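You operate a simulated robot arm through the tools that you are given. There is no shell and no other tool. Be economical: measure what you need, move in short steps, check, and stop when the job is done.

You run a simulated two-armed robot. Do the job below in one go: nothing can be reset, and whatever is moved stays where it is left.

TASK
Put one of the wooden wedges from the blue table on the green table. Put two of the white weights from the long table on the shelf under the sockets. Turn the twist dial to 15 twists. Put the grey bundle on the long table away on the wool bed in the green trough. Take the cedar block from the long table and put it on the long wall shelf. Open the right tall door, take the orange bundle and put it on the second shelf from the bottom of the tall cupboard and shut the door again. Put the wide bobbin that says "35" from the second shelf from the bottom of the open rack on the green plate and the wide bobbin marked "60" on the right pane of the flat light box. Fetch the white bundle and set it on the top shelf of the open rack. Take the yellow cone and leave it on the pale workbench. Pull the cabinet door open. The order is free. Set down upright: cedar block, wide bobbin, yellow cone.

It is judged by the outcome, as a careful person would: the job done as asked, and still so three seconds after it is handed in. It fails if anything else is knocked over, pushed out of place, dropped, spilled or broken.

THE ROBOT
Two 7-joint arms with two-finger grippers on one trunk, on a base that drives. Base frame: it is fixed to the floor where the robot stands at the start and does not move with it; the origin is under the middle of the robot, x ahead of it, y to its left, z up; the surface under the hand at the start is at about z = 0.7. Lengths are in m, angles in rad, forces in N, time in s.
The left shoulder is at the start at [0.06, 0.179, 0.955], the right one opposite. With the tool pointing down near the work surface each hand reaches from about 0.28 to 0.66 m from the robot's upright axis, wherever it stands, measured 20 degrees to its own side. Places, roughly: cabinet door [-3.4, 1.4, 1.3]; cedar block [0.5, -3.25, 0.75]; green plate (11x9x1 cm) [-7.4, -6.5, 0.5]; green table [-1, 1.3, 0.7]; grey bundle (12x5x3 cm) [0.6, -2.4, 0.8]; long wall shelf (19x336 cm) [0.62, -2.96, 1.32]; orange bundle (12x5x3 cm) [-2.8, -6.8, 0.3]; pale workbench [-9.2, 1.1, 0.8]; right pane of the flat light box (16x21 cm) [-6.56, -9.3, 0.86]; right tall door [-0.9, -9.5, 1]; second shelf of the tall cupboard [-0.7, -9.7, 0.6]; shelf under the sockets (57x15 cm) [-3.44, 1.44, 0.74]; top shelf of the open rack [-7.2, -6.5, 1.1]; twist dial [0.4, -1.6, 0.9]; white bundle (12x5x3 cm) [-7, -1.7, 0.8]; white weight (4x4x4 cm) [0.6, -1.9, 0.8]; wide bobbin [-7, -6.5, 0.5]; wooden wedge (8x3x4 cm) [0.5, 0.2, 0.7]; wool bed in the green trough (114x17 cm) [-2.96, -6.78, 0.24]; yellow cone (8x8x13 cm) [-7.3, -1.5, 0.9]. Payload 1.96 kg a hand.
Tool frame (each hand has its own): the origin (TCP) lies between the finger pads and is the grasp point; the fingertips stand 0.02 m ahead of it; z points along the fingers, y is the line along which they close. Largest opening 0.072 m; the body of the gripper starts 0.038 m behind the TCP.
Orientation is told as [roll, pitch, yaw] about the base's x, y, z axes, in that order, counted from this pose: with the fingers straight down and closing along the base's y, the tool's x points along the base's -x, its y along +y and its z along -z.

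THE INTERFACE
- The arms move only by the tool nudge_tool. It takes "left_motion", "right_motion" or both (then of equal length, played together; a hand with none holds still); each is a list of rows, each a list of 7 numbers: the shift along the tool's x, y, z in m, then the turn, a rotation vector about the tool's x, y, z in rad, then the finger opening in m, from 0 to 0.072. In form: [[tx, ty, tz, wx, wy, wz, fingers], ...]. A call has 1 to 20 rows; each row shifts and turns the commanded pose from where the row before left it, along the tool's axes as they then stand. A row lasts 0.2 s, in which the tool goes at most 0.05 m and 0.15 rad; a call with a longer step from one row to the next is refused whole, and so is a gripper value outside its range. A pose out of reach is approached as far as the arm can. The call stops where the force on the tool passes 40 N (or 10 N more than at its start, if that is more) or the arm is blocked; 0.2 s more then pass. The fingers move at their own pace (about 0.153 m/s each) and stop on an object; they squeeze with about 29 N. The grip force told is the motor's: it shows also when the fingers shut on nothing. Time passes only in rows, and 0.2 s behind the last, so rows that do not move let the fingers close. The reply holds the time, the measured pose of the TCP, the force on the tool along the base axes, the opening and the grip force, in the units named above and with some noise, with the torque about the TCP (base axes, N m) and any sound that the robot's microphone picked up, and new pictures: "views" is both (left out), scene, wrist or none (wrist: the cameras of the hands that moved).
- Cameras (640 x 400 px; columns grow to the right, rows downward): "scene" is now at [-0.0077, 0.0207, 1.492]; the picture's right is [0.37, -0.93, 0.00], its down [-0.81, -0.33, -0.49] and it looks along [0.45, 0.18, -0.87] (base axes); focal length 296 px, centre (320, 200). "left" rides on the left gripper at [0.071, -0.019, -0.082] in its tool frame; the picture's right is [0.26, 0.97, 0.00], its down [-0.67, 0.18, -0.72] and it looks along [-0.69, 0.19, 0.70] (tool axes); focal length 280 px, centre (320, 200). "right" rides on the right gripper at [0.071, 0.019, -0.082] in its tool frame; the picture's right is [-0.26, 0.97, 0.00], its down [-0.67, -0.18, -0.72] and it looks along [-0.69, -0.19, 0.70] (tool axes); focal length 280 px, centre (320, 200). There is no depth. A picture from a camera that has moved, and an enlarged one, comes with that camera's place and axes in the base frame and with its lens. The place of the scene camera against the robot may be out by one fixed shift of up to 0.018 m in any direction.
- move_column(by): slides the trunk up (or, below 0, down) by that many m; the arms and the scene camera ride with it, the base frame stays. It gives what a move gives, with no picture.
- base_move(legs): drives the robot by 1 to 6 legs, each [ahead, left, turn to the left] in m, m and rad, along the robot's own axes; the way and the turn of a leg run together, so that a leg with both is an arc; at most 1.5 m and 3.142 rad a leg. The arms and the cameras ride along, it lands a little off, and it stops where it bumps. It gives what a move gives, and a new picture of the scene camera.
- aim_head(pan, tilt): turns the head with the scene camera to pan (to the left, within 1.501 rad either way) and tilt (down, from -0.506 to 1.204), counted from straight ahead of the robot. It gives what a move gives, and a new picture of the scene camera.
- inspect(camera, box): a new picture of the part [left, top, right, bottom] of that camera's present view, enlarged. No time passes.
- close_job(): hands the job in; it is judged then, once.

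Work in short steps. Places have to be worked out from the pictures, the camera data and where the tool is seen: move nearer, look again, correct. Check each grasp and each placing, and mend what went wrong. You have 567 turns and 360 pictures in all, those below and enlarged ones among them. Open the grippers and draw the arms clear of the work before you hand the job in, unless the task says otherwise; then end with one line.

The tools are called after "Emit:" as a command line: name --argument value ..., lists and objects as JSON in quotes. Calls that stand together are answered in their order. nudge_tool: Moves the arms, as the interface text tells. Its arguments: {"type":"object","properties":{"left_motion":{"type":"array","items":{"type":"array","items":{"type":"number"}}},"right_motion":{"type":"array","items":{"type":"array","items":{"type":"number"}}},"views":{"type":"string","enum":["both","scene","wrist","none"]}},"required":[]} The other tools are called the same way: move_column (by) slides the trunk up or down; base_move (legs) drives the base; aim_head (pan, tilt) turns the head that bears the scene camera; inspect (camera, box) takes an enlarged picture of a part of a camera's view; close_job () hands the job in.

At the start:

```text
time: 0.0
left_eef_pos: [0.3338, 0.2239, 0.957]
left_ee_rot: [0.0, 0.0, 0.0]
left_wrist_force: [-0.4, 0.3, 0.7]
left_torque: [0.01, 0.01, -0.01]
left_grip_width: 0.0718
left_grasp_force: 0.0
right_eef_pos: [0.3265, -0.094, 0.9289]
right_ee_rot: [-0.002, -0.001, -0.001]
right_wrist_force: [0.5, 0.3, -0.4]
right_torque: [-0.01, 0.02, 0.04]
right_grip_width: 0.0723
right_grasp_force: 0.1
trunk travel left (down, up): [-0.6, 0.39]
robot x, y, heading: [-0.0044, -0.002, 0.0]
head pan, tilt: [0.384, 1.059]
```

scene: 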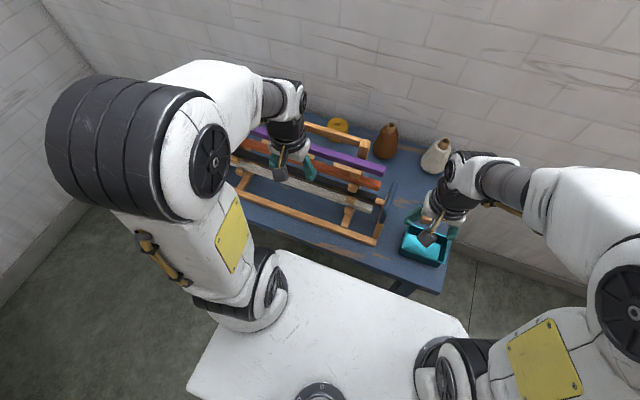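
right: 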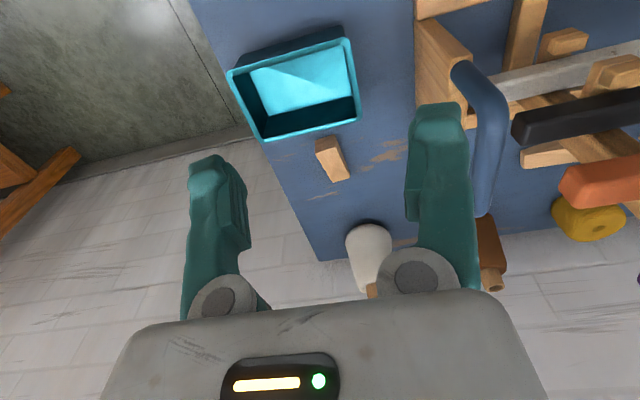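
left: 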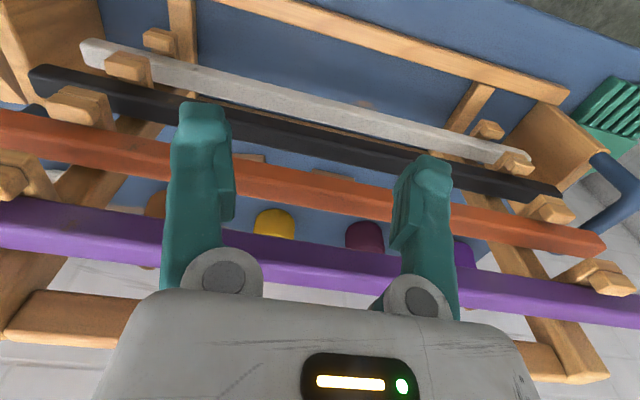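

I see the blue table with a rack of bars and a small wooden piece near the cyan tray. I'll look at the table with a clearer head view and enlarge the wrist picture.

Emit:
inspect --camera "right" --box '[220, 0, 640, 262]'

Emit:
aim_head --pan 0.0 --tilt 0.8

```text
1.52 times, centred on (430, 131) of right
camera zoom: at [0.2566, -0.0768, 1.0087], right [0.26, 0.97, 0.0], down [0.67, -0.18, 0.72], along [0.69, -0.19, -0.7], focal length 427 px, centre (152, 305)
```

zoom: 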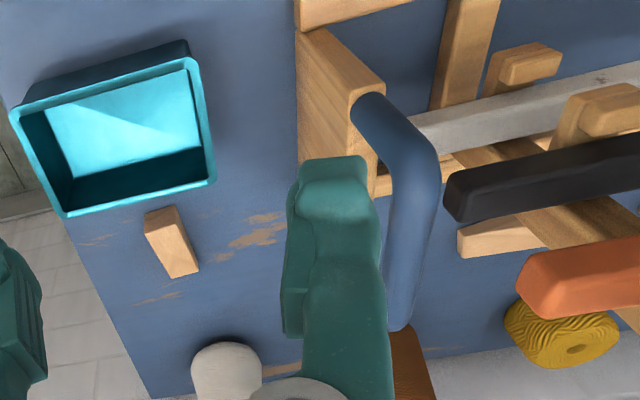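

```text
time: 0.9
left_eef_pos: [0.3324, 0.2244, 0.9568]
left_ee_rot: [-0.002, 0.0, 0.0]
left_wrist_force: [-0.6, 0.1, -0.2]
left_torque: [-0.02, 0.0, -0.02]
left_grip_width: 0.0721
left_grasp_force: 0.0
right_eef_pos: [0.3258, -0.0956, 0.9278]
right_ee_rot: [0.001, 0.0, 0.0]
right_wrist_force: [0.5, -0.1, -0.2]
right_torque: [-0.03, -0.03, 0.0]
right_grip_width: 0.072
right_grasp_force: 0.1
trunk travel left (down, up): [-0.6, 0.39]
robot x, y, heading: [-0.0029, 0.0027, -0.002]
head pan, tilt: [0.0, 0.799]
camera scene: at [0.0119, -0.0039, 1.5112], right [0.0, -1.0, 0.0], down [-0.72, 0.0, -0.7], along [0.7, 0.0, -0.72], focal length 296 px, centre (320, 200)
```

scene: 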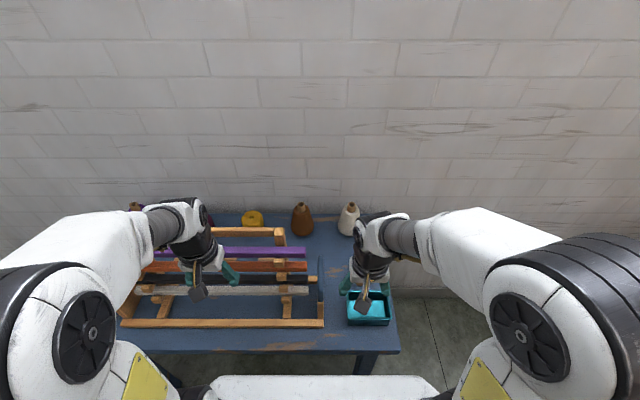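

The lone wedge lies along x at about [0.467, -0.117]. I move the right hand above it to look again.

Emit:
nudge_tool --right_motion '[[-0.035, -0.005, 0.02, 0, 0, 0, 0.072], [-0.035, -0.005, 0.02, 0, 0, 0, 0.072], [-0.035, -0.005, 0.02, 0, 0, 0, 0.072], [-0.035, -0.005, 0.02, 0, 0, 0, 0.072], [0, 0, 0.02, 0, 0, 0, 0.072]]' --views "wrist"

```text
time: 2.1
left_eef_pos: [0.3332, 0.2245, 0.957]
left_ee_rot: [0.001, -0.001, 0.0]
left_wrist_force: [-1.0, -0.5, 0.1]
left_torque: [0.0, 0.0, 0.01]
left_grip_width: 0.0718
left_grasp_force: 0.0
right_eef_pos: [0.464, -0.1153, 0.8254]
right_ee_rot: [0.0, -0.001, 0.001]
right_wrist_force: [-0.4, -0.3, -0.2]
right_torque: [0.0, -0.01, 0.01]
right_grip_width: 0.0719
right_grasp_force: 0.1
trunk travel left (down, up): [-0.6, 0.39]
robot x, y, heading: [0.0022, 0.0034, 0.003]
head pan, tilt: [0.0, 0.799]
camera right: at [0.3955, -0.0967, 0.9071], right [0.26, 0.97, 0.0], down [0.67, -0.18, 0.72], along [0.69, -0.19, -0.7], focal length 280 px, centre (320, 200)
```

right: 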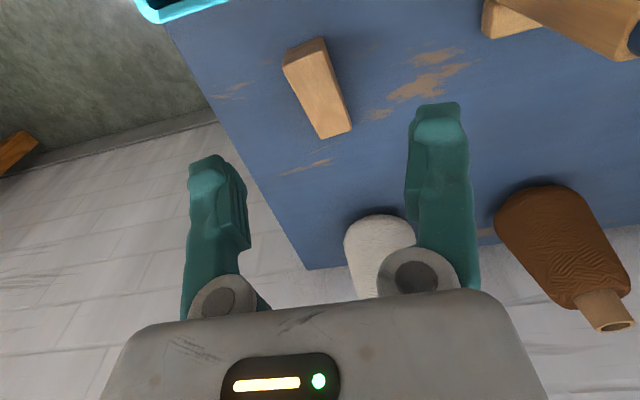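

Wedge centre reads about [0.476, -0.121]. I descend around it.

Emit:
nudge_tool --right_motion '[[-0.01, -0.006, 0.03, 0, 0, 0, 0.072], [0, 0, 0.035, 0, 0, 0, 0.072], [0, 0, 0.03, 0, 0, 0, 0.072]]' --views "wrist"

```text
time: 2.9
left_eef_pos: [0.3329, 0.2253, 0.9569]
left_ee_rot: [0.0, 0.0, 0.0]
left_wrist_force: [-0.1, -0.2, 0.3]
left_torque: [0.01, 0.01, -0.04]
left_grip_width: 0.072
left_grasp_force: 0.3
right_eef_pos: [0.4774, -0.1224, 0.7313]
right_ee_rot: [-0.002, 0.002, -0.001]
right_wrist_force: [-0.1, 0.2, -0.5]
right_torque: [0.0, 0.01, -0.01]
right_grip_width: 0.0719
right_grasp_force: 0.0
trunk travel left (down, up): [-0.6, 0.39]
robot x, y, heading: [0.0029, -0.0029, -0.003]
head pan, tilt: [0.0, 0.799]
camera right: at [0.4078, -0.1036, 0.8114], right [0.26, 0.97, 0.0], down [0.67, -0.18, 0.71], along [0.69, -0.19, -0.7], focal length 280 px, centre (320, 200)
```

right: 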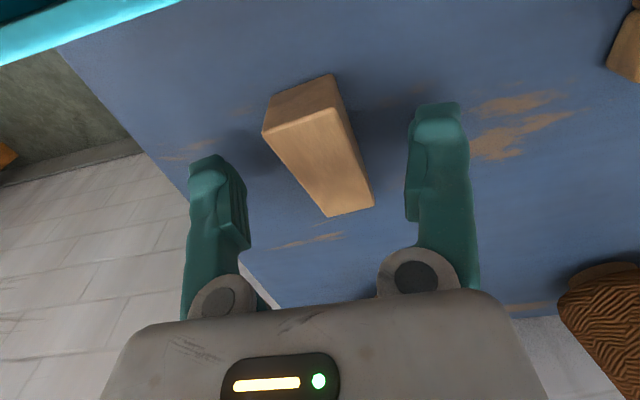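

The fingers straddle the wedge; I go a hair lower and close.

Emit:
nudge_tool --right_motion '[[0, 0.0, 0.006, 0, 0, 0, 0.072], [0, 0, 0, 0, 0, 0, 0.0], [0, 0, 0, 0, 0, 0, 0], [0, 0, 0, 0, 0, 0, 0], [0, 0, -0.05, 0, 0, 0, 0], [0, 0, -0.05, 0, 0, 0, 0], [0, 0, -0.05, 0, 0, 0, 0]]' --views "wrist"

Emit:
aim_head --pan 1.5 --tilt 0.5

```text
time: 4.5
left_eef_pos: [0.3312, 0.2236, 0.9571]
left_ee_rot: [0.001, 0.001, 0.0]
left_wrist_force: [-1.0, -0.3, -0.1]
left_torque: [0.01, -0.03, 0.05]
left_grip_width: 0.0721
left_grasp_force: 0.1
right_eef_pos: [0.4766, -0.1216, 0.8785]
right_ee_rot: [-0.002, 0.0, 0.0]
right_wrist_force: [-1.3, 0.6, -1.1]
right_torque: [-0.02, -0.03, -0.01]
right_grip_width: 0.0262
right_grasp_force: 29.2
trunk travel left (down, up): [-0.6, 0.39]
robot x, y, heading: [-0.0024, 0.0021, 0.0]
head pan, tilt: [0.0, 0.799]
camera right: at [0.4069, -0.1033, 0.9594], right [0.26, 0.97, 0.0], down [0.67, -0.18, 0.72], along [0.69, -0.19, -0.7], focal length 280 px, centre (320, 200)
```

right: 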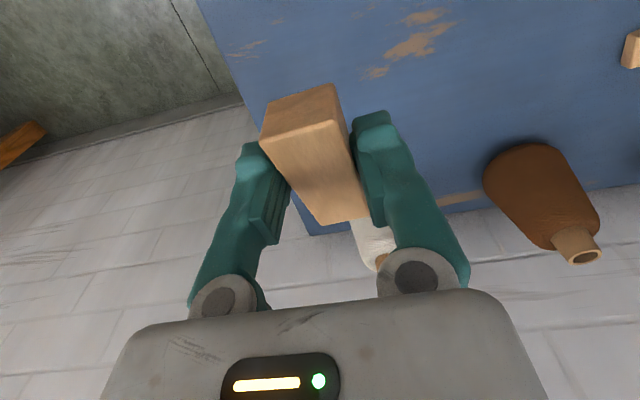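

```text
time: 6.1
left_eef_pos: [0.3329, 0.2245, 0.9578]
left_ee_rot: [0.0, 0.0, 0.0]
left_wrist_force: [-0.8, -0.9, -0.5]
left_torque: [-0.01, 0.0, 0.04]
left_grip_width: 0.0718
left_grasp_force: 0.0
right_eef_pos: [0.4779, -0.1219, 0.8771]
right_ee_rot: [-0.001, -0.001, -0.001]
right_wrist_force: [0.3, -0.1, -0.6]
right_torque: [0.0, -0.01, -0.01]
right_grip_width: 0.0263
right_grasp_force: 29.1
trunk travel left (down, up): [-0.6, 0.39]
robot x, y, heading: [0.0017, 0.0006, -0.0]
head pan, tilt: [1.499, 0.499]
camera scene: at [-0.062, 0.0868, 1.5372], right [1.0, -0.07, 0.0], down [-0.03, -0.48, -0.88], along [0.06, 0.88, -0.48], focal length 296 px, centre (320, 200)
```

scene: 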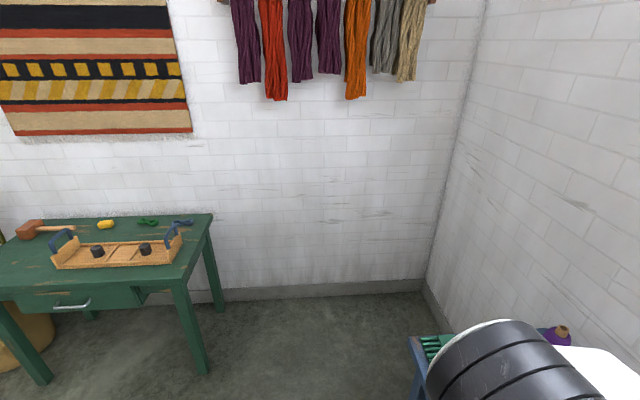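

The wedge is held. The green table spans about x -1.5…-0.55, y 0.96…1.51 with a free front strip; I drive there facing +y, stopping short.

Emit:
aim_head --pan 0.0 --tilt 0.8

Emit:
base_move --legs '[[-0.35, 0, 0], [0, 0, 1.5708], [0, 0.49, 0], [0.4, 0, 0]]'

```text
time: 7.7
left_eef_pos: [0.3331, 0.2246, 0.9578]
left_ee_rot: [0.0, 0.001, 0.002]
left_wrist_force: [-0.4, 0.0, -0.9]
left_torque: [0.02, 0.03, -0.02]
left_grip_width: 0.0719
left_grasp_force: 0.0
right_eef_pos: [0.4783, -0.1213, 0.879]
right_ee_rot: [0.002, -0.001, 0.0]
right_wrist_force: [-0.1, -0.1, -0.1]
right_torque: [0.05, -0.01, 0.0]
right_grip_width: 0.0265
right_grasp_force: 29.0
trunk travel left (down, up): [-0.6, 0.39]
robot x, y, heading: [-0.0009, -0.0017, -0.001]
head pan, tilt: [0.0, 0.799]
camera scene: at [0.0121, -0.0039, 1.5112], right [0.0, -1.0, 0.0], down [-0.72, 0.0, -0.7], along [0.7, 0.0, -0.72], focal length 296 px, centre (320, 200)
```

scene: 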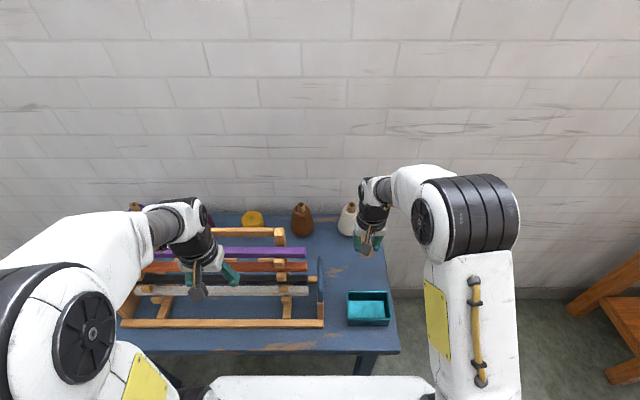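

```text
time: 15.9
left_eef_pos: [-1.0186, 0.3067, 0.9353]
left_ee_rot: [-0.048, 0.01, 1.711]
left_wrist_force: [0.5, -0.6, -1.0]
left_torque: [0.02, 0.02, 0.0]
left_grip_width: 0.0722
left_grasp_force: 0.0
right_eef_pos: [-0.6939, 0.4968, 0.8747]
right_ee_rot: [-0.051, 0.004, 1.709]
right_wrist_force: [-2.3, -0.1, -0.8]
right_torque: [0.0, -0.08, -0.01]
right_grip_width: 0.0263
right_grasp_force: 29.0
trunk travel left (down, up): [-0.6, 0.39]
robot x, y, heading: [-0.7048, 0.0091, 1.701]
head pan, tilt: [0.0, 0.799]
stopped in leg 3: the robot was blocked; the commanded pose is now the measured one
camera scene: at [-0.7116, 0.0379, 1.5112], right [0.99, 0.13, 0.0], down [0.1, -0.72, -0.69], along [-0.09, 0.68, -0.72], focal length 296 px, centre (320, 200)
```

scene: 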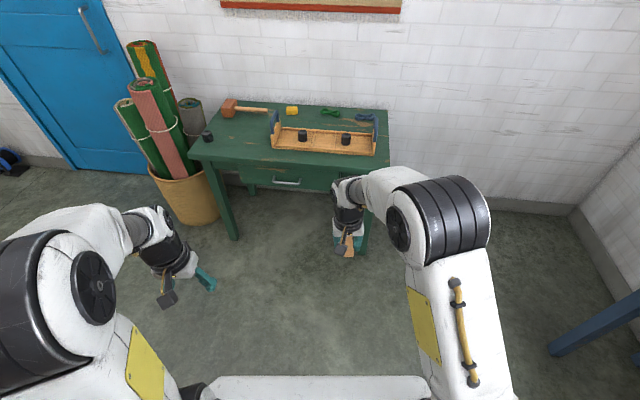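

It was blocked on leg 3 on my left side; I look what's there.

Emit:
aim_head --pan 1.4 --tilt 0.9

Emit:
aim_head --pan 1.4 --tilt 0.3

```text
time: 17.5
left_eef_pos: [-1.0055, 0.3094, 0.941]
left_ee_rot: [-0.037, 0.006, 1.7]
left_wrist_force: [-0.1, -0.3, -1.2]
left_torque: [-0.01, 0.01, -0.02]
left_grip_width: 0.0721
left_grasp_force: 0.1
right_eef_pos: [-0.6777, 0.497, 0.8744]
right_ee_rot: [-0.041, 0.005, 1.698]
right_wrist_force: [0.0, -0.2, -0.5]
right_torque: [-0.06, 0.03, 0.0]
right_grip_width: 0.0266
right_grasp_force: 29.5
trunk travel left (down, up): [-0.6, 0.39]
robot x, y, heading: [-0.7057, 0.007, 1.696]
head pan, tilt: [1.4, 0.901]
camera scene: at [-0.7763, -0.0406, 1.5039], right [0.04, 1.0, -0.01], down [0.78, -0.04, -0.62], along [-0.62, 0.02, -0.78], focal length 296 px, centre (320, 200)
```

scene: 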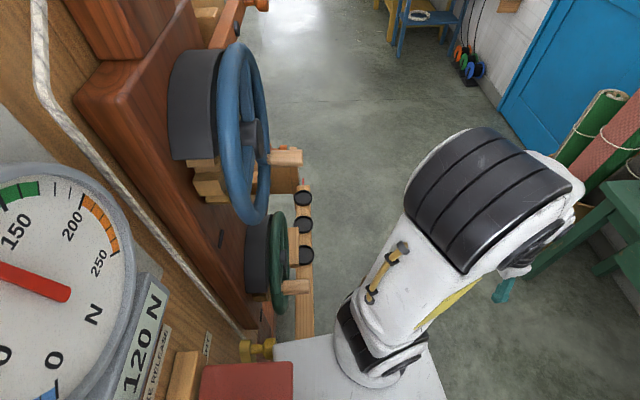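

```text
time: 18.5
left_eef_pos: [-1.005, 0.3086, 0.9404]
left_ee_rot: [-0.038, 0.004, 1.696]
left_wrist_force: [0.7, 0.0, -1.2]
left_torque: [-0.03, 0.02, 0.03]
left_grip_width: 0.0721
left_grasp_force: 0.1
right_eef_pos: [-0.6759, 0.4952, 0.8745]
right_ee_rot: [-0.042, 0.005, 1.697]
right_wrist_force: [-0.1, -0.4, -0.4]
right_torque: [0.01, 0.03, 0.01]
right_grip_width: 0.0264
right_grasp_force: 28.9
trunk travel left (down, up): [-0.6, 0.39]
robot x, y, heading: [-0.7033, 0.0082, 1.696]
head pan, tilt: [1.4, 0.3]
camera scene: at [-0.7939, -0.0397, 1.5562], right [0.05, 1.0, -0.01], down [0.3, -0.02, -0.96], along [-0.95, 0.04, -0.3], focal length 296 px, centre (320, 200)
```

scene: 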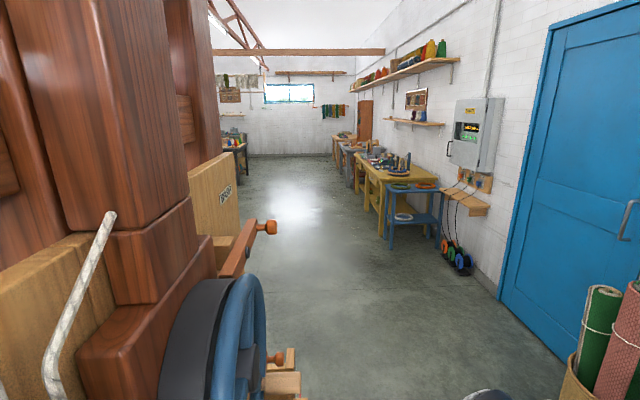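

A big machine with wheels stood at my left. I step off to the right, straighten, go ahead past it and then left.

Emit:
base_move --legs '[[0, -0.1, 0], [0, 0, -0.125], [0.45, 0, 0], [0, 0.22, 0]]'

Emit:
aim_head --pan 0.0 --tilt 0.9

```text
time: 23.8
left_eef_pos: [-1.103, 0.7927, 0.9413]
left_ee_rot: [-0.039, -0.004, 1.583]
left_wrist_force: [0.2, -1.2, 0.5]
left_torque: [0.02, -0.02, -0.02]
left_grip_width: 0.0719
left_grasp_force: 0.2
right_eef_pos: [-0.7559, 0.9415, 0.8789]
right_ee_rot: [-0.047, -0.001, 1.579]
right_wrist_force: [0.4, -1.3, -0.8]
right_torque: [-0.01, -0.02, 0.03]
right_grip_width: 0.0264
right_grasp_force: 29.0
trunk travel left (down, up): [-0.6, 0.39]
robot x, y, heading: [-0.8352, 0.4648, 1.577]
head pan, tilt: [1.4, 0.3]
camera scene: at [-0.9367, 0.4155, 1.5555], right [0.16, 0.99, 0.0], down [0.29, -0.05, -0.96], along [-0.94, 0.15, -0.3], focal length 296 px, centre (320, 200)
```

scene: 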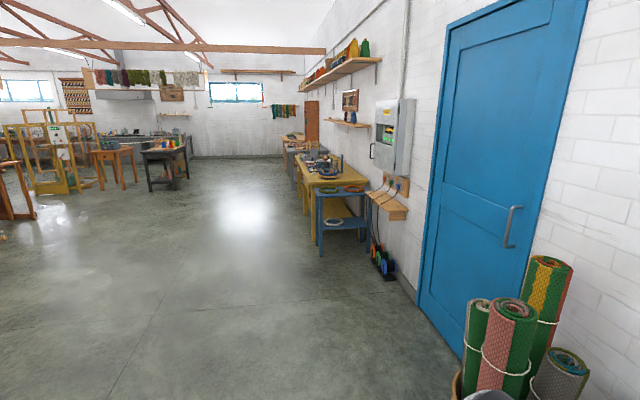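

```text
time: 25.3
left_eef_pos: [-1.1029, 0.7935, 0.9425]
left_ee_rot: [-0.041, -0.003, 1.582]
left_wrist_force: [0.3, 0.0, -0.4]
left_torque: [-0.02, -0.01, 0.02]
left_grip_width: 0.072
left_grasp_force: 0.0
right_eef_pos: [-0.7563, 0.9416, 0.8791]
right_ee_rot: [-0.044, -0.001, 1.58]
right_wrist_force: [0.0, 0.2, -0.9]
right_torque: [0.03, 0.01, -0.01]
right_grip_width: 0.0265
right_grasp_force: 28.8
trunk travel left (down, up): [-0.6, 0.39]
robot x, y, heading: [-0.8357, 0.4652, 1.58]
head pan, tilt: [0.0, 0.901]
camera scene: at [-0.8444, 0.4761, 1.5033], right [1.0, 0.01, 0.0], down [0.01, -0.78, -0.62], along [-0.01, 0.62, -0.78], focal length 296 px, centre (320, 200)
```

scene: 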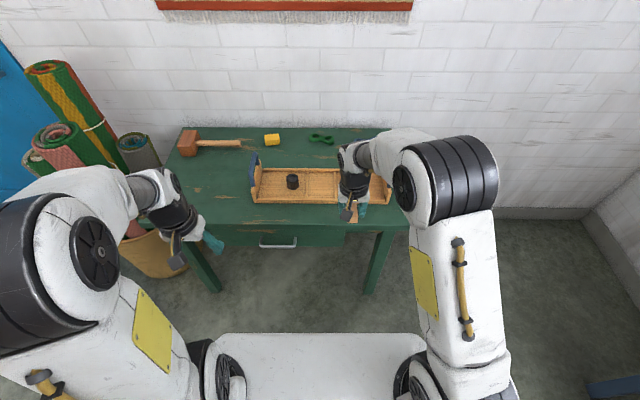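

Front strip is y≈0.995–1.10. I'll fix the small tilt, turn the wedge 90° so it lies along the strip, and go forward.

Emit:
nudge_tool --right_motion '[[-0.02, 0, 0, -0.044, 0, 0, 0], [-0.02, 0, 0, 0, 0, 0.14, 0], [-0.02, 0, 0, 0, 0, 0.14, 0], [0, 0, 0, 0, 0, 0.14, 0], [0, 0, 0, 0, 0, 0.14, 0], [0, 0, 0, 0, 0, 0.14, 0], [0, 0, 0, 0, 0, 0.14, 0], [0, 0, 0, 0, 0, 0.14, 0], [0, 0, 0, 0, 0, 0.14, 0], [0, 0, 0, 0, 0, 0.14, 0], [0, 0, 0, 0, 0, 0.14, 0], [0, 0, 0, 0, 0, 0.14, 0]]' --views "both"

```text
time: 27.9
left_eef_pos: [-1.1035, 0.7922, 0.9436]
left_ee_rot: [-0.039, -0.004, 1.58]
left_wrist_force: [-0.1, 0.2, -0.2]
left_torque: [0.0, 0.01, 0.02]
left_grip_width: 0.0721
left_grasp_force: 0.0
right_eef_pos: [-0.7541, 1.0013, 0.8786]
right_ee_rot: [0.003, 0.0, 0.037]
right_wrist_force: [-1.4, 0.2, -0.3]
right_torque: [-0.01, 0.02, 0.02]
right_grip_width: 0.0261
right_grasp_force: 28.7
trunk travel left (down, up): [-0.6, 0.39]
robot x, y, heading: [-0.835, 0.4649, 1.581]
head pan, tilt: [0.0, 0.901]
camera scene: at [-0.8443, 0.4761, 1.5033], right [1.0, 0.01, 0.0], down [0.01, -0.78, -0.62], along [-0.01, 0.62, -0.78], focal length 296 px, centre (320, 200)
camera right: at [-0.8231, 1.0167, 0.9593], right [0.23, 0.97, 0.0], down [0.68, -0.16, 0.71], along [0.7, -0.16, -0.7], focal length 280 px, centre (320, 200)
```

scene: 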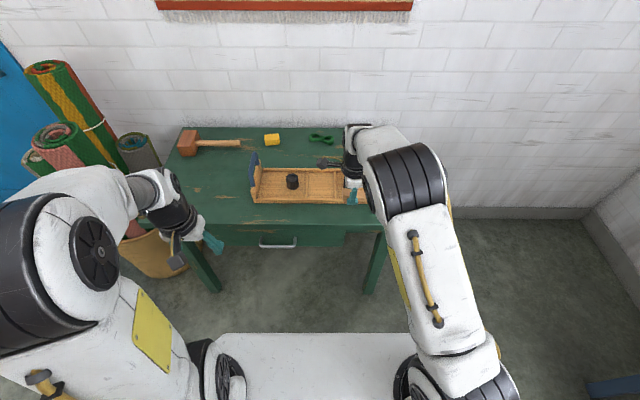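
right: 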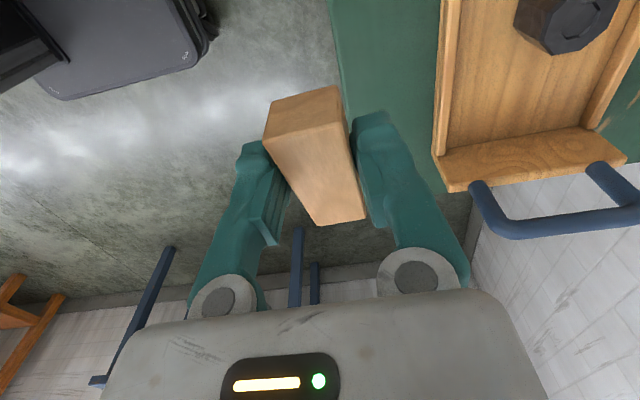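

Strip between table edge (1.01) and tray (1.09): centre 1.048. I move there and descend to just above the table.

Emit:
nudge_tool --right_motion '[[0, 0.045, 0.0, 0, 0, -0.037, 0], [0, 0, 0.045, 0, 0, 0, 0], [0, 0, 0.045, 0, 0, 0, 0], [0, 0, 0.04, 0, 0, 0, 0]]' --views "wrist"

```text
time: 28.9
left_eef_pos: [-1.1025, 0.7945, 0.9419]
left_ee_rot: [-0.04, -0.003, 1.583]
left_wrist_force: [0.0, 0.0, 0.2]
left_torque: [0.0, -0.03, 0.01]
left_grip_width: 0.0719
left_grasp_force: 0.0
right_eef_pos: [-0.7563, 1.0142, 0.7481]
right_ee_rot: [0.006, -0.001, 0.078]
right_wrist_force: [0.7, 0.1, -0.5]
right_torque: [-0.03, 0.03, -0.03]
right_grip_width: 0.0267
right_grasp_force: 28.6
right hand out of reach, approached as far as the arm can: row 1
trunk travel left (down, up): [-0.6, 0.39]
robot x, y, heading: [-0.8358, 0.4649, 1.582]
head pan, tilt: [0.0, 0.901]
camera right: at [-0.8265, 1.0267, 0.8283], right [0.19, 0.98, 0.0], down [0.69, -0.13, 0.72], along [0.7, -0.13, -0.7], focal length 280 px, centre (320, 200)
```

right: 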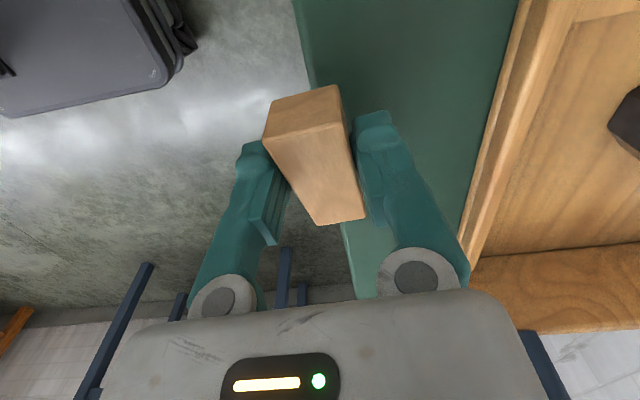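

Out of reach by a few cm; I raise slightly and drive forward 0.037.

Emit:
nudge_tool --right_motion '[[0, 0, -0.03, 0, 0, -0.07, 0]]' --views "none"

Emit:
base_move --legs '[[0.037, 0, 0]]'

Emit:
nudge_tool --right_motion '[[0, 0, 0.02, 0, 0, 0, 0]]' --views "wrist"

```text
time: 29.3
left_eef_pos: [-1.1044, 0.7929, 0.9421]
left_ee_rot: [-0.04, -0.004, 1.581]
left_wrist_force: [0.3, -0.2, 0.0]
left_torque: [0.02, 0.02, -0.02]
left_grip_width: 0.0718
left_grasp_force: 0.1
right_eef_pos: [-0.7543, 1.0116, 0.7771]
right_ee_rot: [0.004, 0.0, 0.149]
right_wrist_force: [0.5, 1.0, -0.5]
right_torque: [-0.03, -0.03, 0.01]
right_grip_width: 0.0266
right_grasp_force: 29.4
trunk travel left (down, up): [-0.6, 0.39]
robot x, y, heading: [-0.8361, 0.4612, 1.574]
head pan, tilt: [0.0, 0.901]
```

```text
time: 30.2
left_eef_pos: [-1.1031, 0.8306, 0.9429]
left_ee_rot: [-0.04, -0.002, 1.582]
left_wrist_force: [-0.9, 1.0, -0.3]
left_torque: [-0.03, 0.02, 0.01]
left_grip_width: 0.0721
left_grasp_force: 0.1
right_eef_pos: [-0.7531, 1.0502, 0.7766]
right_ee_rot: [0.001, 0.0, 0.146]
right_wrist_force: [0.6, 1.1, -1.6]
right_torque: [-0.02, 0.0, 0.0]
right_grip_width: 0.0262
right_grasp_force: 29.2
trunk travel left (down, up): [-0.6, 0.39]
robot x, y, heading: [-0.8386, 0.497, 1.575]
head pan, tilt: [0.0, 0.901]
camera scene: at [-0.8446, 0.5141, 1.5033], right [1.0, 0.01, 0.0], down [0.01, -0.78, -0.62], along [0.0, 0.62, -0.78], focal length 296 px, centre (320, 200)
```

scene: 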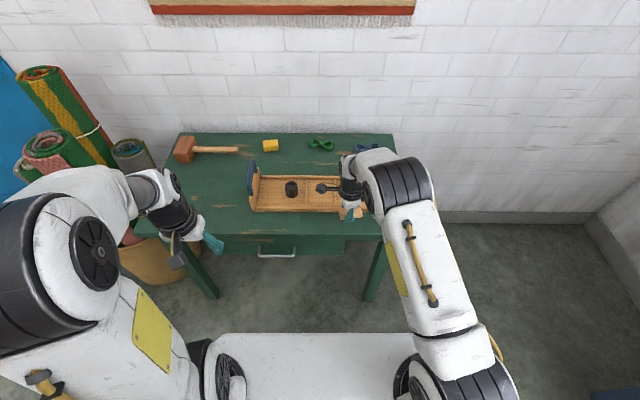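

```text
time: 30.6
left_eef_pos: [-1.1029, 0.8306, 0.943]
left_ee_rot: [-0.04, -0.003, 1.58]
left_wrist_force: [0.3, 0.1, 0.1]
left_torque: [-0.01, 0.04, 0.01]
left_grip_width: 0.0721
left_grasp_force: 0.0
right_eef_pos: [-0.753, 1.0491, 0.758]
right_ee_rot: [0.003, 0.0, 0.145]
right_wrist_force: [-0.3, 0.0, -0.3]
right_torque: [0.0, 0.01, -0.02]
right_grip_width: 0.0264
right_grasp_force: 29.0
trunk travel left (down, up): [-0.6, 0.39]
robot x, y, heading: [-0.8378, 0.5005, 1.582]
head pan, tilt: [0.0, 0.901]
camera right: at [-0.8252, 1.0571, 0.8379], right [0.12, 0.99, 0.0], down [0.69, -0.08, 0.71], along [0.71, -0.08, -0.7], focal length 280 px, centre (320, 200)
```

right: 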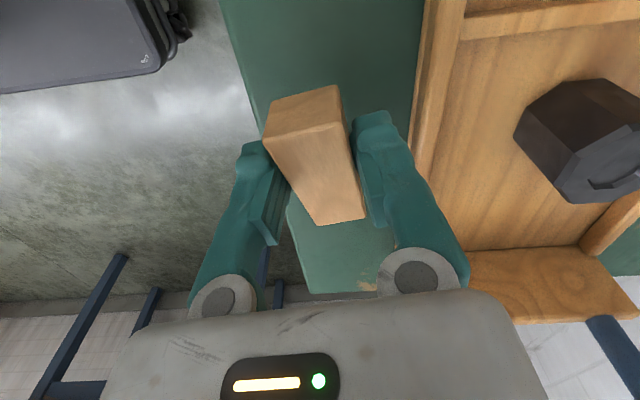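

Geometry is fine (edge 1.016, tray 1.094). I straighten the yaw and lower to the table.

Emit:
nudge_tool --right_motion '[[0, 0.004, 0.0, 0, 0, 0.14, 0], [0, 0, 0.02, 0, 0, 0, 0], [0, 0, 0.012, 0, 0, 0, 0]]' --views "wrist"

```text
time: 31.4
left_eef_pos: [-1.1017, 0.829, 0.9439]
left_ee_rot: [-0.042, -0.003, 1.585]
left_wrist_force: [0.3, 0.4, 0.3]
left_torque: [0.02, 0.03, 0.0]
left_grip_width: 0.0722
left_grasp_force: 0.1
right_eef_pos: [-0.7545, 1.0522, 0.7258]
right_ee_rot: [0.004, 0.001, 0.007]
right_wrist_force: [0.1, 0.2, 3.4]
right_torque: [-0.01, -0.08, 0.01]
right_grip_width: 0.0264
right_grasp_force: 28.9
trunk travel left (down, up): [-0.6, 0.39]
robot x, y, heading: [-0.8342, 0.5025, 1.577]
head pan, tilt: [0.0, 0.901]
camera right: at [-0.8239, 1.0713, 0.8068], right [0.26, 0.97, 0.0], down [0.68, -0.18, 0.71], along [0.69, -0.18, -0.7], focal length 280 px, centre (320, 200)
```

right: 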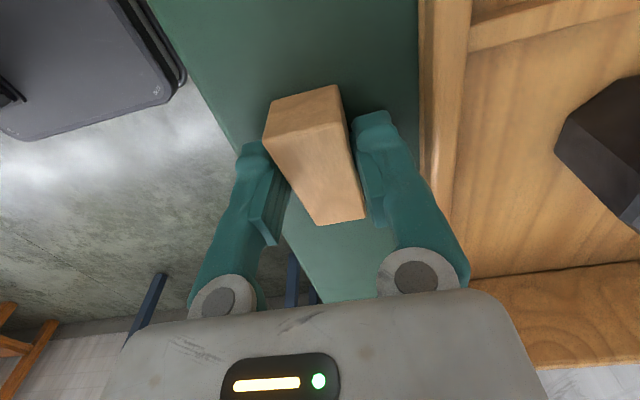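

Contact felt. Release narrowly and rise.

Emit:
nudge_tool --right_motion '[[0, 0, 0, 0, 0, 0, 0.042], [0, 0, 0, 0, 0, 0, 0.042], [0, 0, -0.03, 0, 0, 0, 0.042], [0, 0, -0.05, 0, 0, 0, 0.042], [0, 0, -0.05, 0, 0, 0, 0.042], [0, 0, -0.05, 0, 0, 0, 0.042]]' --views "wrist"

```text
time: 32.8
left_eef_pos: [-1.1025, 0.83, 0.9426]
left_ee_rot: [-0.039, -0.002, 1.579]
left_wrist_force: [-0.4, -0.1, -0.2]
left_torque: [-0.02, 0.02, 0.03]
left_grip_width: 0.0719
left_grasp_force: 0.1
right_eef_pos: [-0.7531, 1.0538, 0.877]
right_ee_rot: [0.009, 0.002, 0.007]
right_wrist_force: [-0.1, 0.3, 0.2]
right_torque: [0.01, 0.07, 0.0]
right_grip_width: 0.0422
right_grasp_force: 0.0
right hand out of reach, approached as far as the arm can: row 6
trunk travel left (down, up): [-0.6, 0.39]
robot x, y, heading: [-0.8354, 0.5022, 1.577]
head pan, tilt: [0.0, 0.901]
camera right: at [-0.8221, 1.0707, 0.9581], right [0.26, 0.97, 0.01], down [0.68, -0.19, 0.71], along [0.69, -0.18, -0.7], focal length 280 px, centre (320, 200)
```

right: 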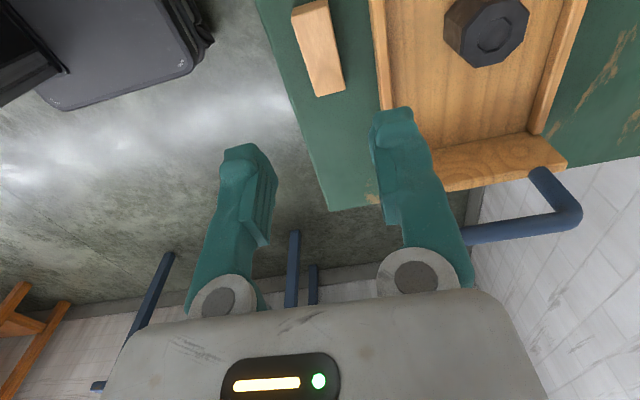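

Wedge placed. I bring the right arm back to its tucked pose and back off to face the long table.

Emit:
nudge_tool --right_motion '[[0, -0.05, -0.02, 0, 0, -0.14, 0.072], [0.007, -0.05, -0.02, 0, 0, -0.14, 0.072], [0.013, -0.05, -0.02, 0, 0, -0.14, 0.072], [0, 0, 0, 0, 0, -0.14, 0.072], [0, 0, 0, 0, 0, -0.14, 0.072], [0, 0, 0, 0, 0, -0.14, 0.072], [0, 0, 0, 0, 0, -0.14, 0.072], [0, 0, 0, 0, 0, -0.14, 0.072], [0, 0, 0, 0, 0, -0.14, 0.072], [0, 0, 0, 0, 0, -0.14, 0.072], [0, 0, 0, 0, 0, -0.14, 0.072]]' --views "none"

Emit:
base_move --legs '[[-0.12, 0, 0], [0, -0.4, 0], [0, 0, -1.577]]'

Emit:
aim_head --pan -1.3 --tilt 0.6

```text
refused: row 1 steps farther than a row can; nothing moved
```

```text
time: 39.9
left_eef_pos: [-0.1135, 0.6605, 0.9423]
left_ee_rot: [-0.041, -0.004, 0.035]
left_wrist_force: [0.0, 0.1, -0.1]
left_torque: [0.01, 0.02, -0.02]
left_grip_width: 0.0719
left_grasp_force: 0.3
right_eef_pos: [0.1191, 0.3175, 0.8765]
right_ee_rot: [0.01, 0.002, -1.539]
right_wrist_force: [0.3, 0.5, -0.4]
right_torque: [-0.05, 0.02, -0.04]
right_grip_width: 0.042
right_grasp_force: 0.0
trunk travel left (down, up): [-0.6, 0.39]
robot x, y, heading: [-0.4321, 0.3845, 0.035]
head pan, tilt: [0.0, 0.901]
camera scene: at [-0.4283, 0.3818, 1.5033], right [0.03, -1.0, 0.0], down [-0.78, -0.03, -0.62], along [0.62, 0.02, -0.78], focal length 296 px, centre (320, 200)
```

scene: 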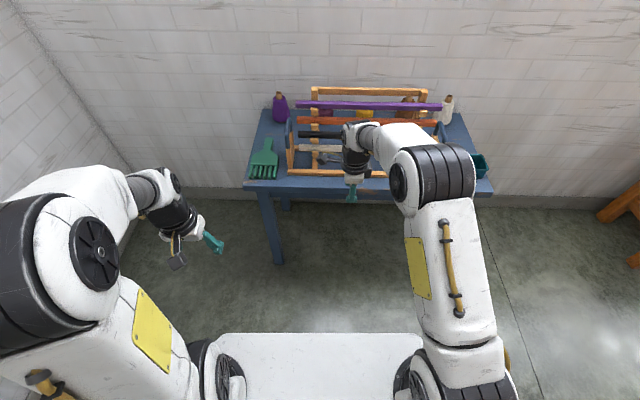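

```text
time: 41.4
left_eef_pos: [-0.1141, 0.6618, 0.9434]
left_ee_rot: [-0.04, -0.003, 0.036]
left_wrist_force: [0.4, -0.2, 0.8]
left_torque: [-0.02, -0.01, 0.06]
left_grip_width: 0.0721
left_grasp_force: 0.1
right_eef_pos: [0.1195, 0.3168, 0.8772]
right_ee_rot: [0.008, 0.002, -1.541]
right_wrist_force: [0.3, 0.6, 0.6]
right_torque: [0.01, -0.01, 0.02]
right_grip_width: 0.0418
right_grasp_force: 0.0
trunk travel left (down, up): [-0.6, 0.39]
robot x, y, heading: [-0.432, 0.3869, 0.035]
head pan, tilt: [-1.3, 0.6]
camera scene: at [-0.4772, 0.295, 1.5281], right [-0.95, -0.3, 0.0], down [-0.17, 0.54, -0.82], along [0.25, -0.79, -0.57], focal length 296 px, centre (320, 200)
```

scene: 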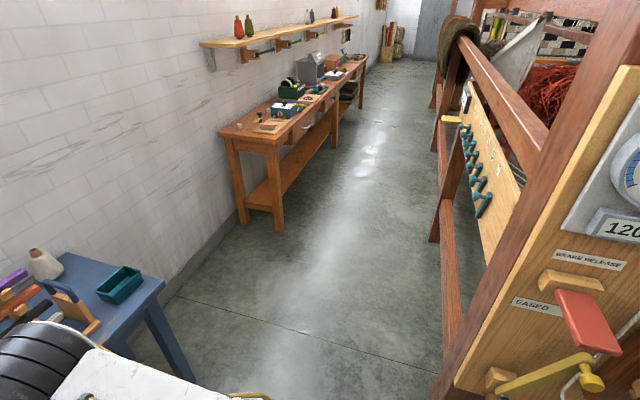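

Good view of the corridor: long table front edge at x≈0.37, machine face at x≈-0.8. I tuck the right arm then drive.

Emit:
nudge_tool --right_motion '[[0, -0.045, -0.01, 0, 0, -0.14, 0.072], [-0.007, -0.045, -0.01, 0, 0, -0.14, 0.072], [-0.013, -0.045, -0.01, 0, 0, -0.14, 0.072], [-0.02, -0.04, 0, 0, 0, -0.14, 0.072], [-0.02, -0.02, 0, 0, 0, -0.14, 0.072], [0, 0, 0, 0, 0, -0.14, 0.072], [0, 0, 0, 0, 0, -0.14, 0.072], [0, 0, 0, 0, 0, -0.14, 0.072], [0, 0, 0, 0, 0, -0.14, 0.072], [0, 0, 0, 0, 0, -0.14, 0.072], [0, 0, 0, 0, 0, -0.14, 0.072]]' --views "none"

Emit:
base_move --legs '[[0.15, 0, -0.035], [0, -1.4, 0], [0, -0.7, 0]]'

Emit:
aim_head --pan 0 --tilt 0.7

```text
time: 43.8
left_eef_pos: [-0.1127, 0.661, 0.9421]
left_ee_rot: [-0.041, -0.003, 0.035]
left_wrist_force: [0.2, 0.2, 0.1]
left_torque: [0.04, -0.03, 0.01]
left_grip_width: 0.0721
left_grasp_force: 0.0
right_eef_pos: [-0.0415, 0.2125, 0.9064]
right_ee_rot: [0.002, -0.008, 0.004]
right_wrist_force: [-0.3, 0.0, -0.4]
right_torque: [0.0, -0.04, 0.0]
right_grip_width: 0.0717
right_grasp_force: 0.1
trunk travel left (down, up): [-0.6, 0.39]
robot x, y, heading: [-0.4357, 0.387, 0.031]
head pan, tilt: [-1.3, 0.6]
```

```text
time: 55.3
left_eef_pos: [0.0059, -1.4822, 0.9435]
left_ee_rot: [-0.038, -0.004, -0.032]
left_wrist_force: [0.7, 0.6, 0.2]
left_torque: [0.02, 0.0, 0.03]
left_grip_width: 0.0718
left_grasp_force: 0.0
right_eef_pos: [0.0479, -1.936, 0.9052]
right_ee_rot: [0.002, -0.01, -0.067]
right_wrist_force: [0.0, 0.2, -0.1]
right_torque: [0.03, -0.01, -0.02]
right_grip_width: 0.0721
right_grasp_force: 0.3
trunk travel left (down, up): [-0.6, 0.39]
robot x, y, heading: [-0.3326, -1.7371, -0.035]
head pan, tilt: [-1.3, 0.6]
camera scene: at [-0.3823, -1.8239, 1.5281], right [-0.97, -0.23, 0.0], down [-0.13, 0.55, -0.82], along [0.19, -0.8, -0.57], focal length 296 px, centre (320, 200)
```

scene: 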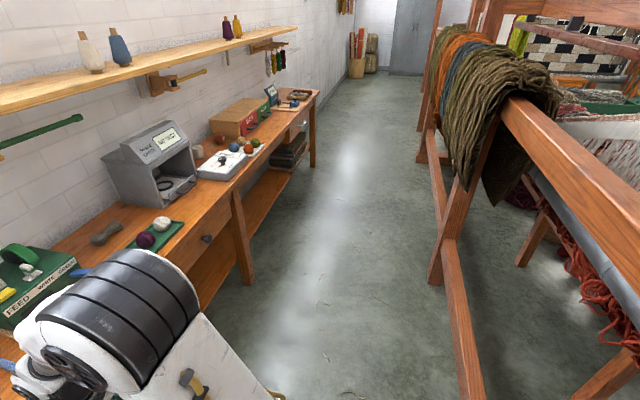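

```text
time: 56.8
left_eef_pos: [0.0058, -1.4824, 0.9423]
left_ee_rot: [-0.04, -0.003, -0.035]
left_wrist_force: [-1.5, -0.1, -0.3]
left_torque: [0.03, 0.01, -0.02]
left_grip_width: 0.0721
left_grasp_force: 0.1
right_eef_pos: [0.0483, -1.9367, 0.9063]
right_ee_rot: [0.002, -0.008, -0.068]
right_wrist_force: [0.3, -0.1, -0.7]
right_torque: [0.02, 0.03, 0.02]
right_grip_width: 0.0721
right_grasp_force: 0.0
trunk travel left (down, up): [-0.6, 0.39]
robot x, y, heading: [-0.3332, -1.7336, -0.034]
head pan, tilt: [0.0, 0.7]
camera scene: at [-0.318, -1.7406, 1.5195], right [-0.04, -1.0, 0.0], down [-0.64, 0.02, -0.76], along [0.76, -0.03, -0.64], focal length 296 px, centre (320, 200)
```

scene: 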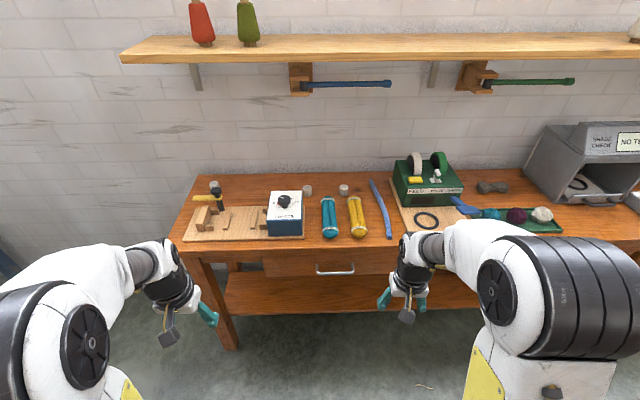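

I see the long table. Zooming in on the objects.

Emit:
inspect --camera "scene" --box '[170, 150, 410, 260]'

Emit:
inspect --camera "scene" --box '[380, 120, 640, 260]'

```text
2.67 times, centred on (290, 205) of scene
camera zoom: at [-0.318, -1.7406, 1.5195], right [-0.04, -1.0, 0.0], down [-0.64, 0.02, -0.76], along [0.76, -0.03, -0.64], focal length 788 px, centre (400, 187)
```

zoom: 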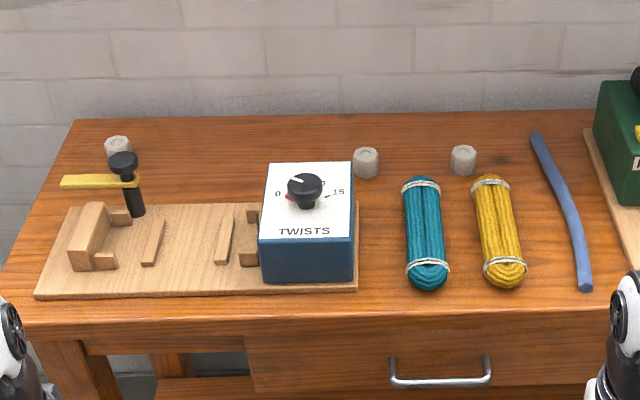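

```text
2.46 times, centred on (510, 190) of scene
camera zoom: at [-0.318, -1.7406, 1.5195], right [-0.04, -1.0, 0.0], down [-0.64, 0.02, -0.76], along [0.76, -0.03, -0.64], focal length 728 px, centre (-148, 225)
```

zoom: 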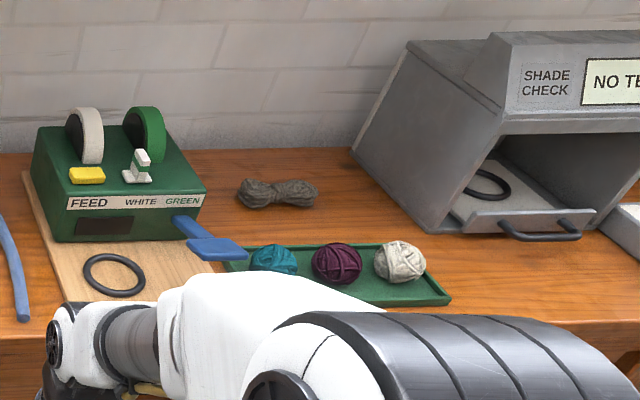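

Dial knob is near [0.416, -1.654]; weights near [0.62,-1.73], [0.62,-1.87], [0.67,-1.34]; grey bundle behind. I drive so the left hand can reach the dial.

Emit:
base_move --legs '[[0.2, -0.08, 0.034]]'

Emit:
nudge_tool --left_motion '[[0, 0, -0.04, -0.04, 0, 0, 0.072], [-0.04, 0, -0.03, 0, 0, 0, 0.072], [-0.03, 0, 0, 0, 0, 0, 0.072]]' --views "both"

```text
time: 58.4
left_eef_pos: [0.1935, -1.5527, 0.9425]
left_ee_rot: [-0.041, -0.001, 0.004]
left_wrist_force: [0.5, -0.2, 0.5]
left_torque: [0.01, 0.01, 0.02]
left_grip_width: 0.0717
left_grasp_force: 0.1
right_eef_pos: [0.2511, -2.0047, 0.9066]
right_ee_rot: [0.001, -0.009, -0.032]
right_wrist_force: [0.4, -0.5, 0.0]
right_torque: [0.02, 0.02, 0.01]
right_grip_width: 0.072
right_grasp_force: 0.0
trunk travel left (down, up): [-0.6, 0.39]
robot x, y, heading: [-0.1355, -1.8154, 0.005]
head pan, tilt: [0.0, 0.7]
camera scene: at [-0.1204, -1.8227, 1.5195], right [0.0, -1.0, 0.0], down [-0.64, 0.0, -0.76], along [0.76, 0.0, -0.64], focal length 296 px, centre (320, 200)
```

scene: 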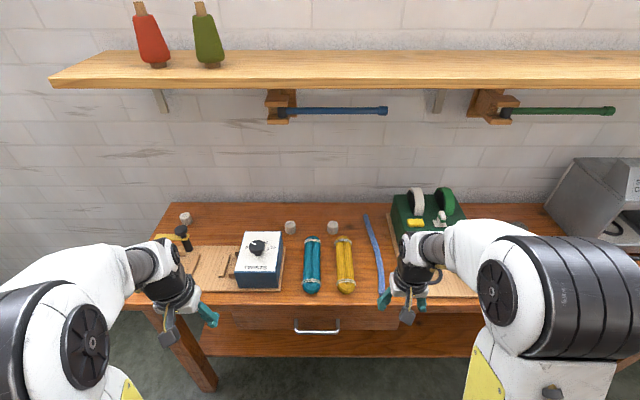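

```text
time: 59.2
left_eef_pos: [0.2569, -1.5502, 0.9819]
left_ee_rot: [0.002, -0.006, 0.005]
left_wrist_force: [0.5, 0.0, 0.4]
left_torque: [0.03, 0.01, 0.03]
left_grip_width: 0.072
left_grasp_force: 0.1
left hand out of reach, approached as far as the arm can: row 2, 3
right_eef_pos: [0.251, -2.0048, 0.9049]
right_ee_rot: [0.001, -0.013, -0.03]
right_wrist_force: [0.4, 0.6, -0.6]
right_torque: [-0.03, 0.03, 0.0]
right_grip_width: 0.0721
right_grasp_force: 0.1
trunk travel left (down, up): [-0.6, 0.39]
robot x, y, heading: [-0.1363, -1.8195, 0.001]
head pan, tilt: [0.0, 0.7]
camera scene: at [-0.1214, -1.8222, 1.5195], right [0.0, -1.0, 0.0], down [-0.64, 0.0, -0.76], along [0.76, 0.0, -0.64], focal length 296 px, centre (320, 200)
camera left: at [0.1862, -1.5714, 1.0622], right [-0.27, 0.96, 0.0], down [0.67, 0.18, 0.72], along [0.69, 0.19, -0.69], focal length 280 px, centre (320, 200)
```

scene: 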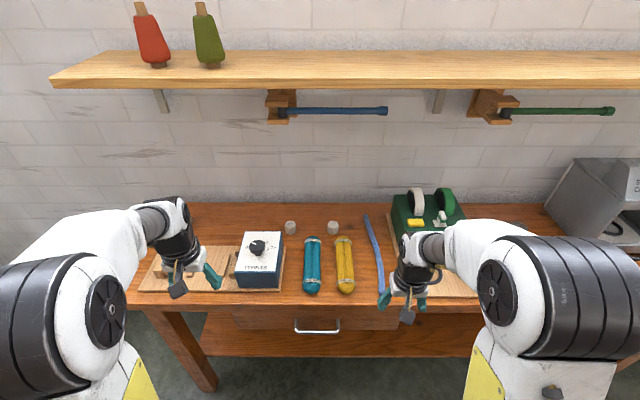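
left: 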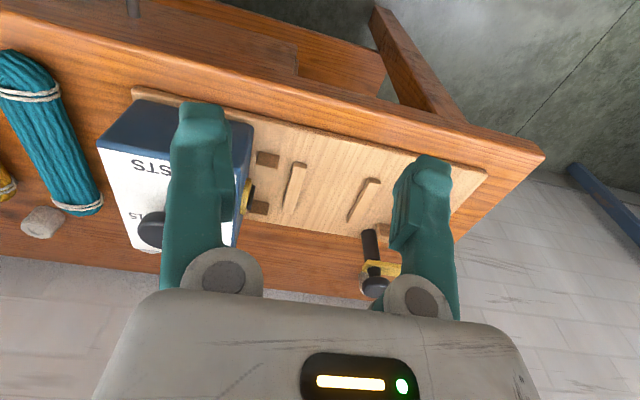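

I zoom on the dial and raise the trunk so hands can work comfortably above it.

Emit:
inspect --camera "scene" --box '[220, 220, 300, 295]'

Emit:
move_column --by 0.12

Emit:
nudge_tool --left_motion '[[-0.04, -0.02, 0, 0, 0, 0, 0.072], [-0.04, -0.03, 0, 0, 0, 0, 0.072], [0, -0.045, 0, 0, 0, 0, 0.072]]' --views "wrist"

```text
5.33 times, centred on (260, 258) of scene
camera zoom: at [-0.1214, -1.8222, 1.5195], right [0.0, -1.0, 0.0], down [-0.64, 0.0, -0.76], along [0.76, 0.0, -0.64], focal length 1577 px, centre (640, -107)
```

zoom: 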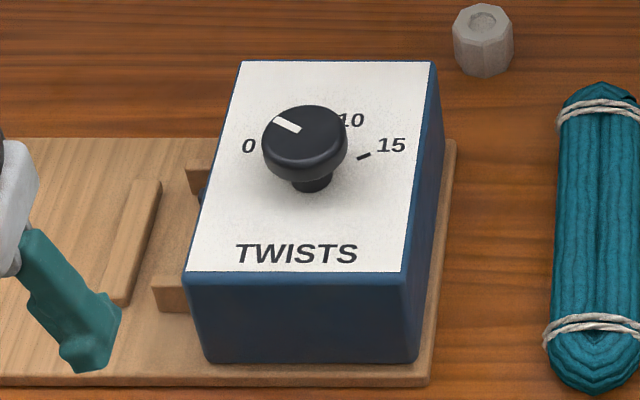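

```text
time: 60.7
left_eef_pos: [0.2578, -1.5521, 1.1001]
left_ee_rot: [0.003, -0.005, 0.003]
left_wrist_force: [-0.3, -0.1, -0.9]
left_torque: [-0.01, 0.0, -0.04]
left_grip_width: 0.0721
left_grasp_force: 0.0
right_eef_pos: [0.2515, -2.0051, 1.0247]
right_ee_rot: [0.003, -0.01, -0.032]
right_wrist_force: [0.3, -1.0, 0.5]
right_torque: [0.03, 0.02, 0.0]
right_grip_width: 0.0719
right_grasp_force: 0.1
trunk travel left (down, up): [-0.72, 0.27]
robot x, y, heading: [-0.1341, -1.8189, 0.003]
head pan, tilt: [0.0, 0.7]
```

```text
time: 61.5
left_eef_pos: [0.2933, -1.6219, 1.0936]
left_ee_rot: [0.004, -0.006, 0.001]
left_wrist_force: [-0.6, -0.5, 0.1]
left_torque: [0.03, 0.01, 0.0]
left_grip_width: 0.0719
left_grasp_force: 0.1
left hand out of reach, approached as far as the arm can: row 1, 2
right_eef_pos: [0.2511, -2.0061, 1.026]
right_ee_rot: [0.003, -0.01, -0.032]
right_wrist_force: [0.0, 0.2, -0.1]
right_torque: [0.0, -0.02, 0.03]
right_grip_width: 0.072
right_grasp_force: 0.0
trunk travel left (down, up): [-0.72, 0.27]
robot x, y, heading: [-0.1344, -1.82, 0.001]
head pan, tilt: [0.0, 0.7]
camera left: at [0.2229, -1.6425, 1.1739], right [-0.27, 0.96, 0.0], down [0.67, 0.18, 0.72], along [0.69, 0.19, -0.69], focal length 280 px, centre (320, 200)
```

left: 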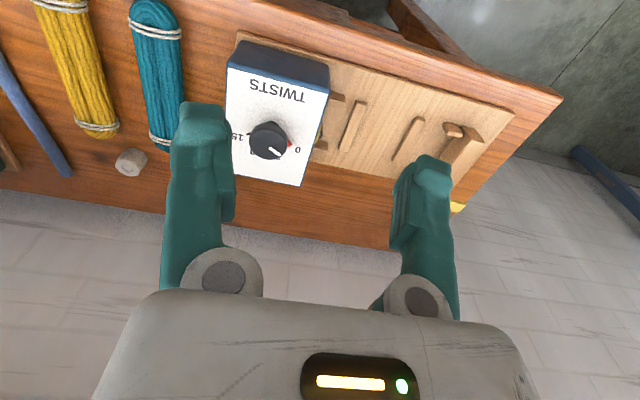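

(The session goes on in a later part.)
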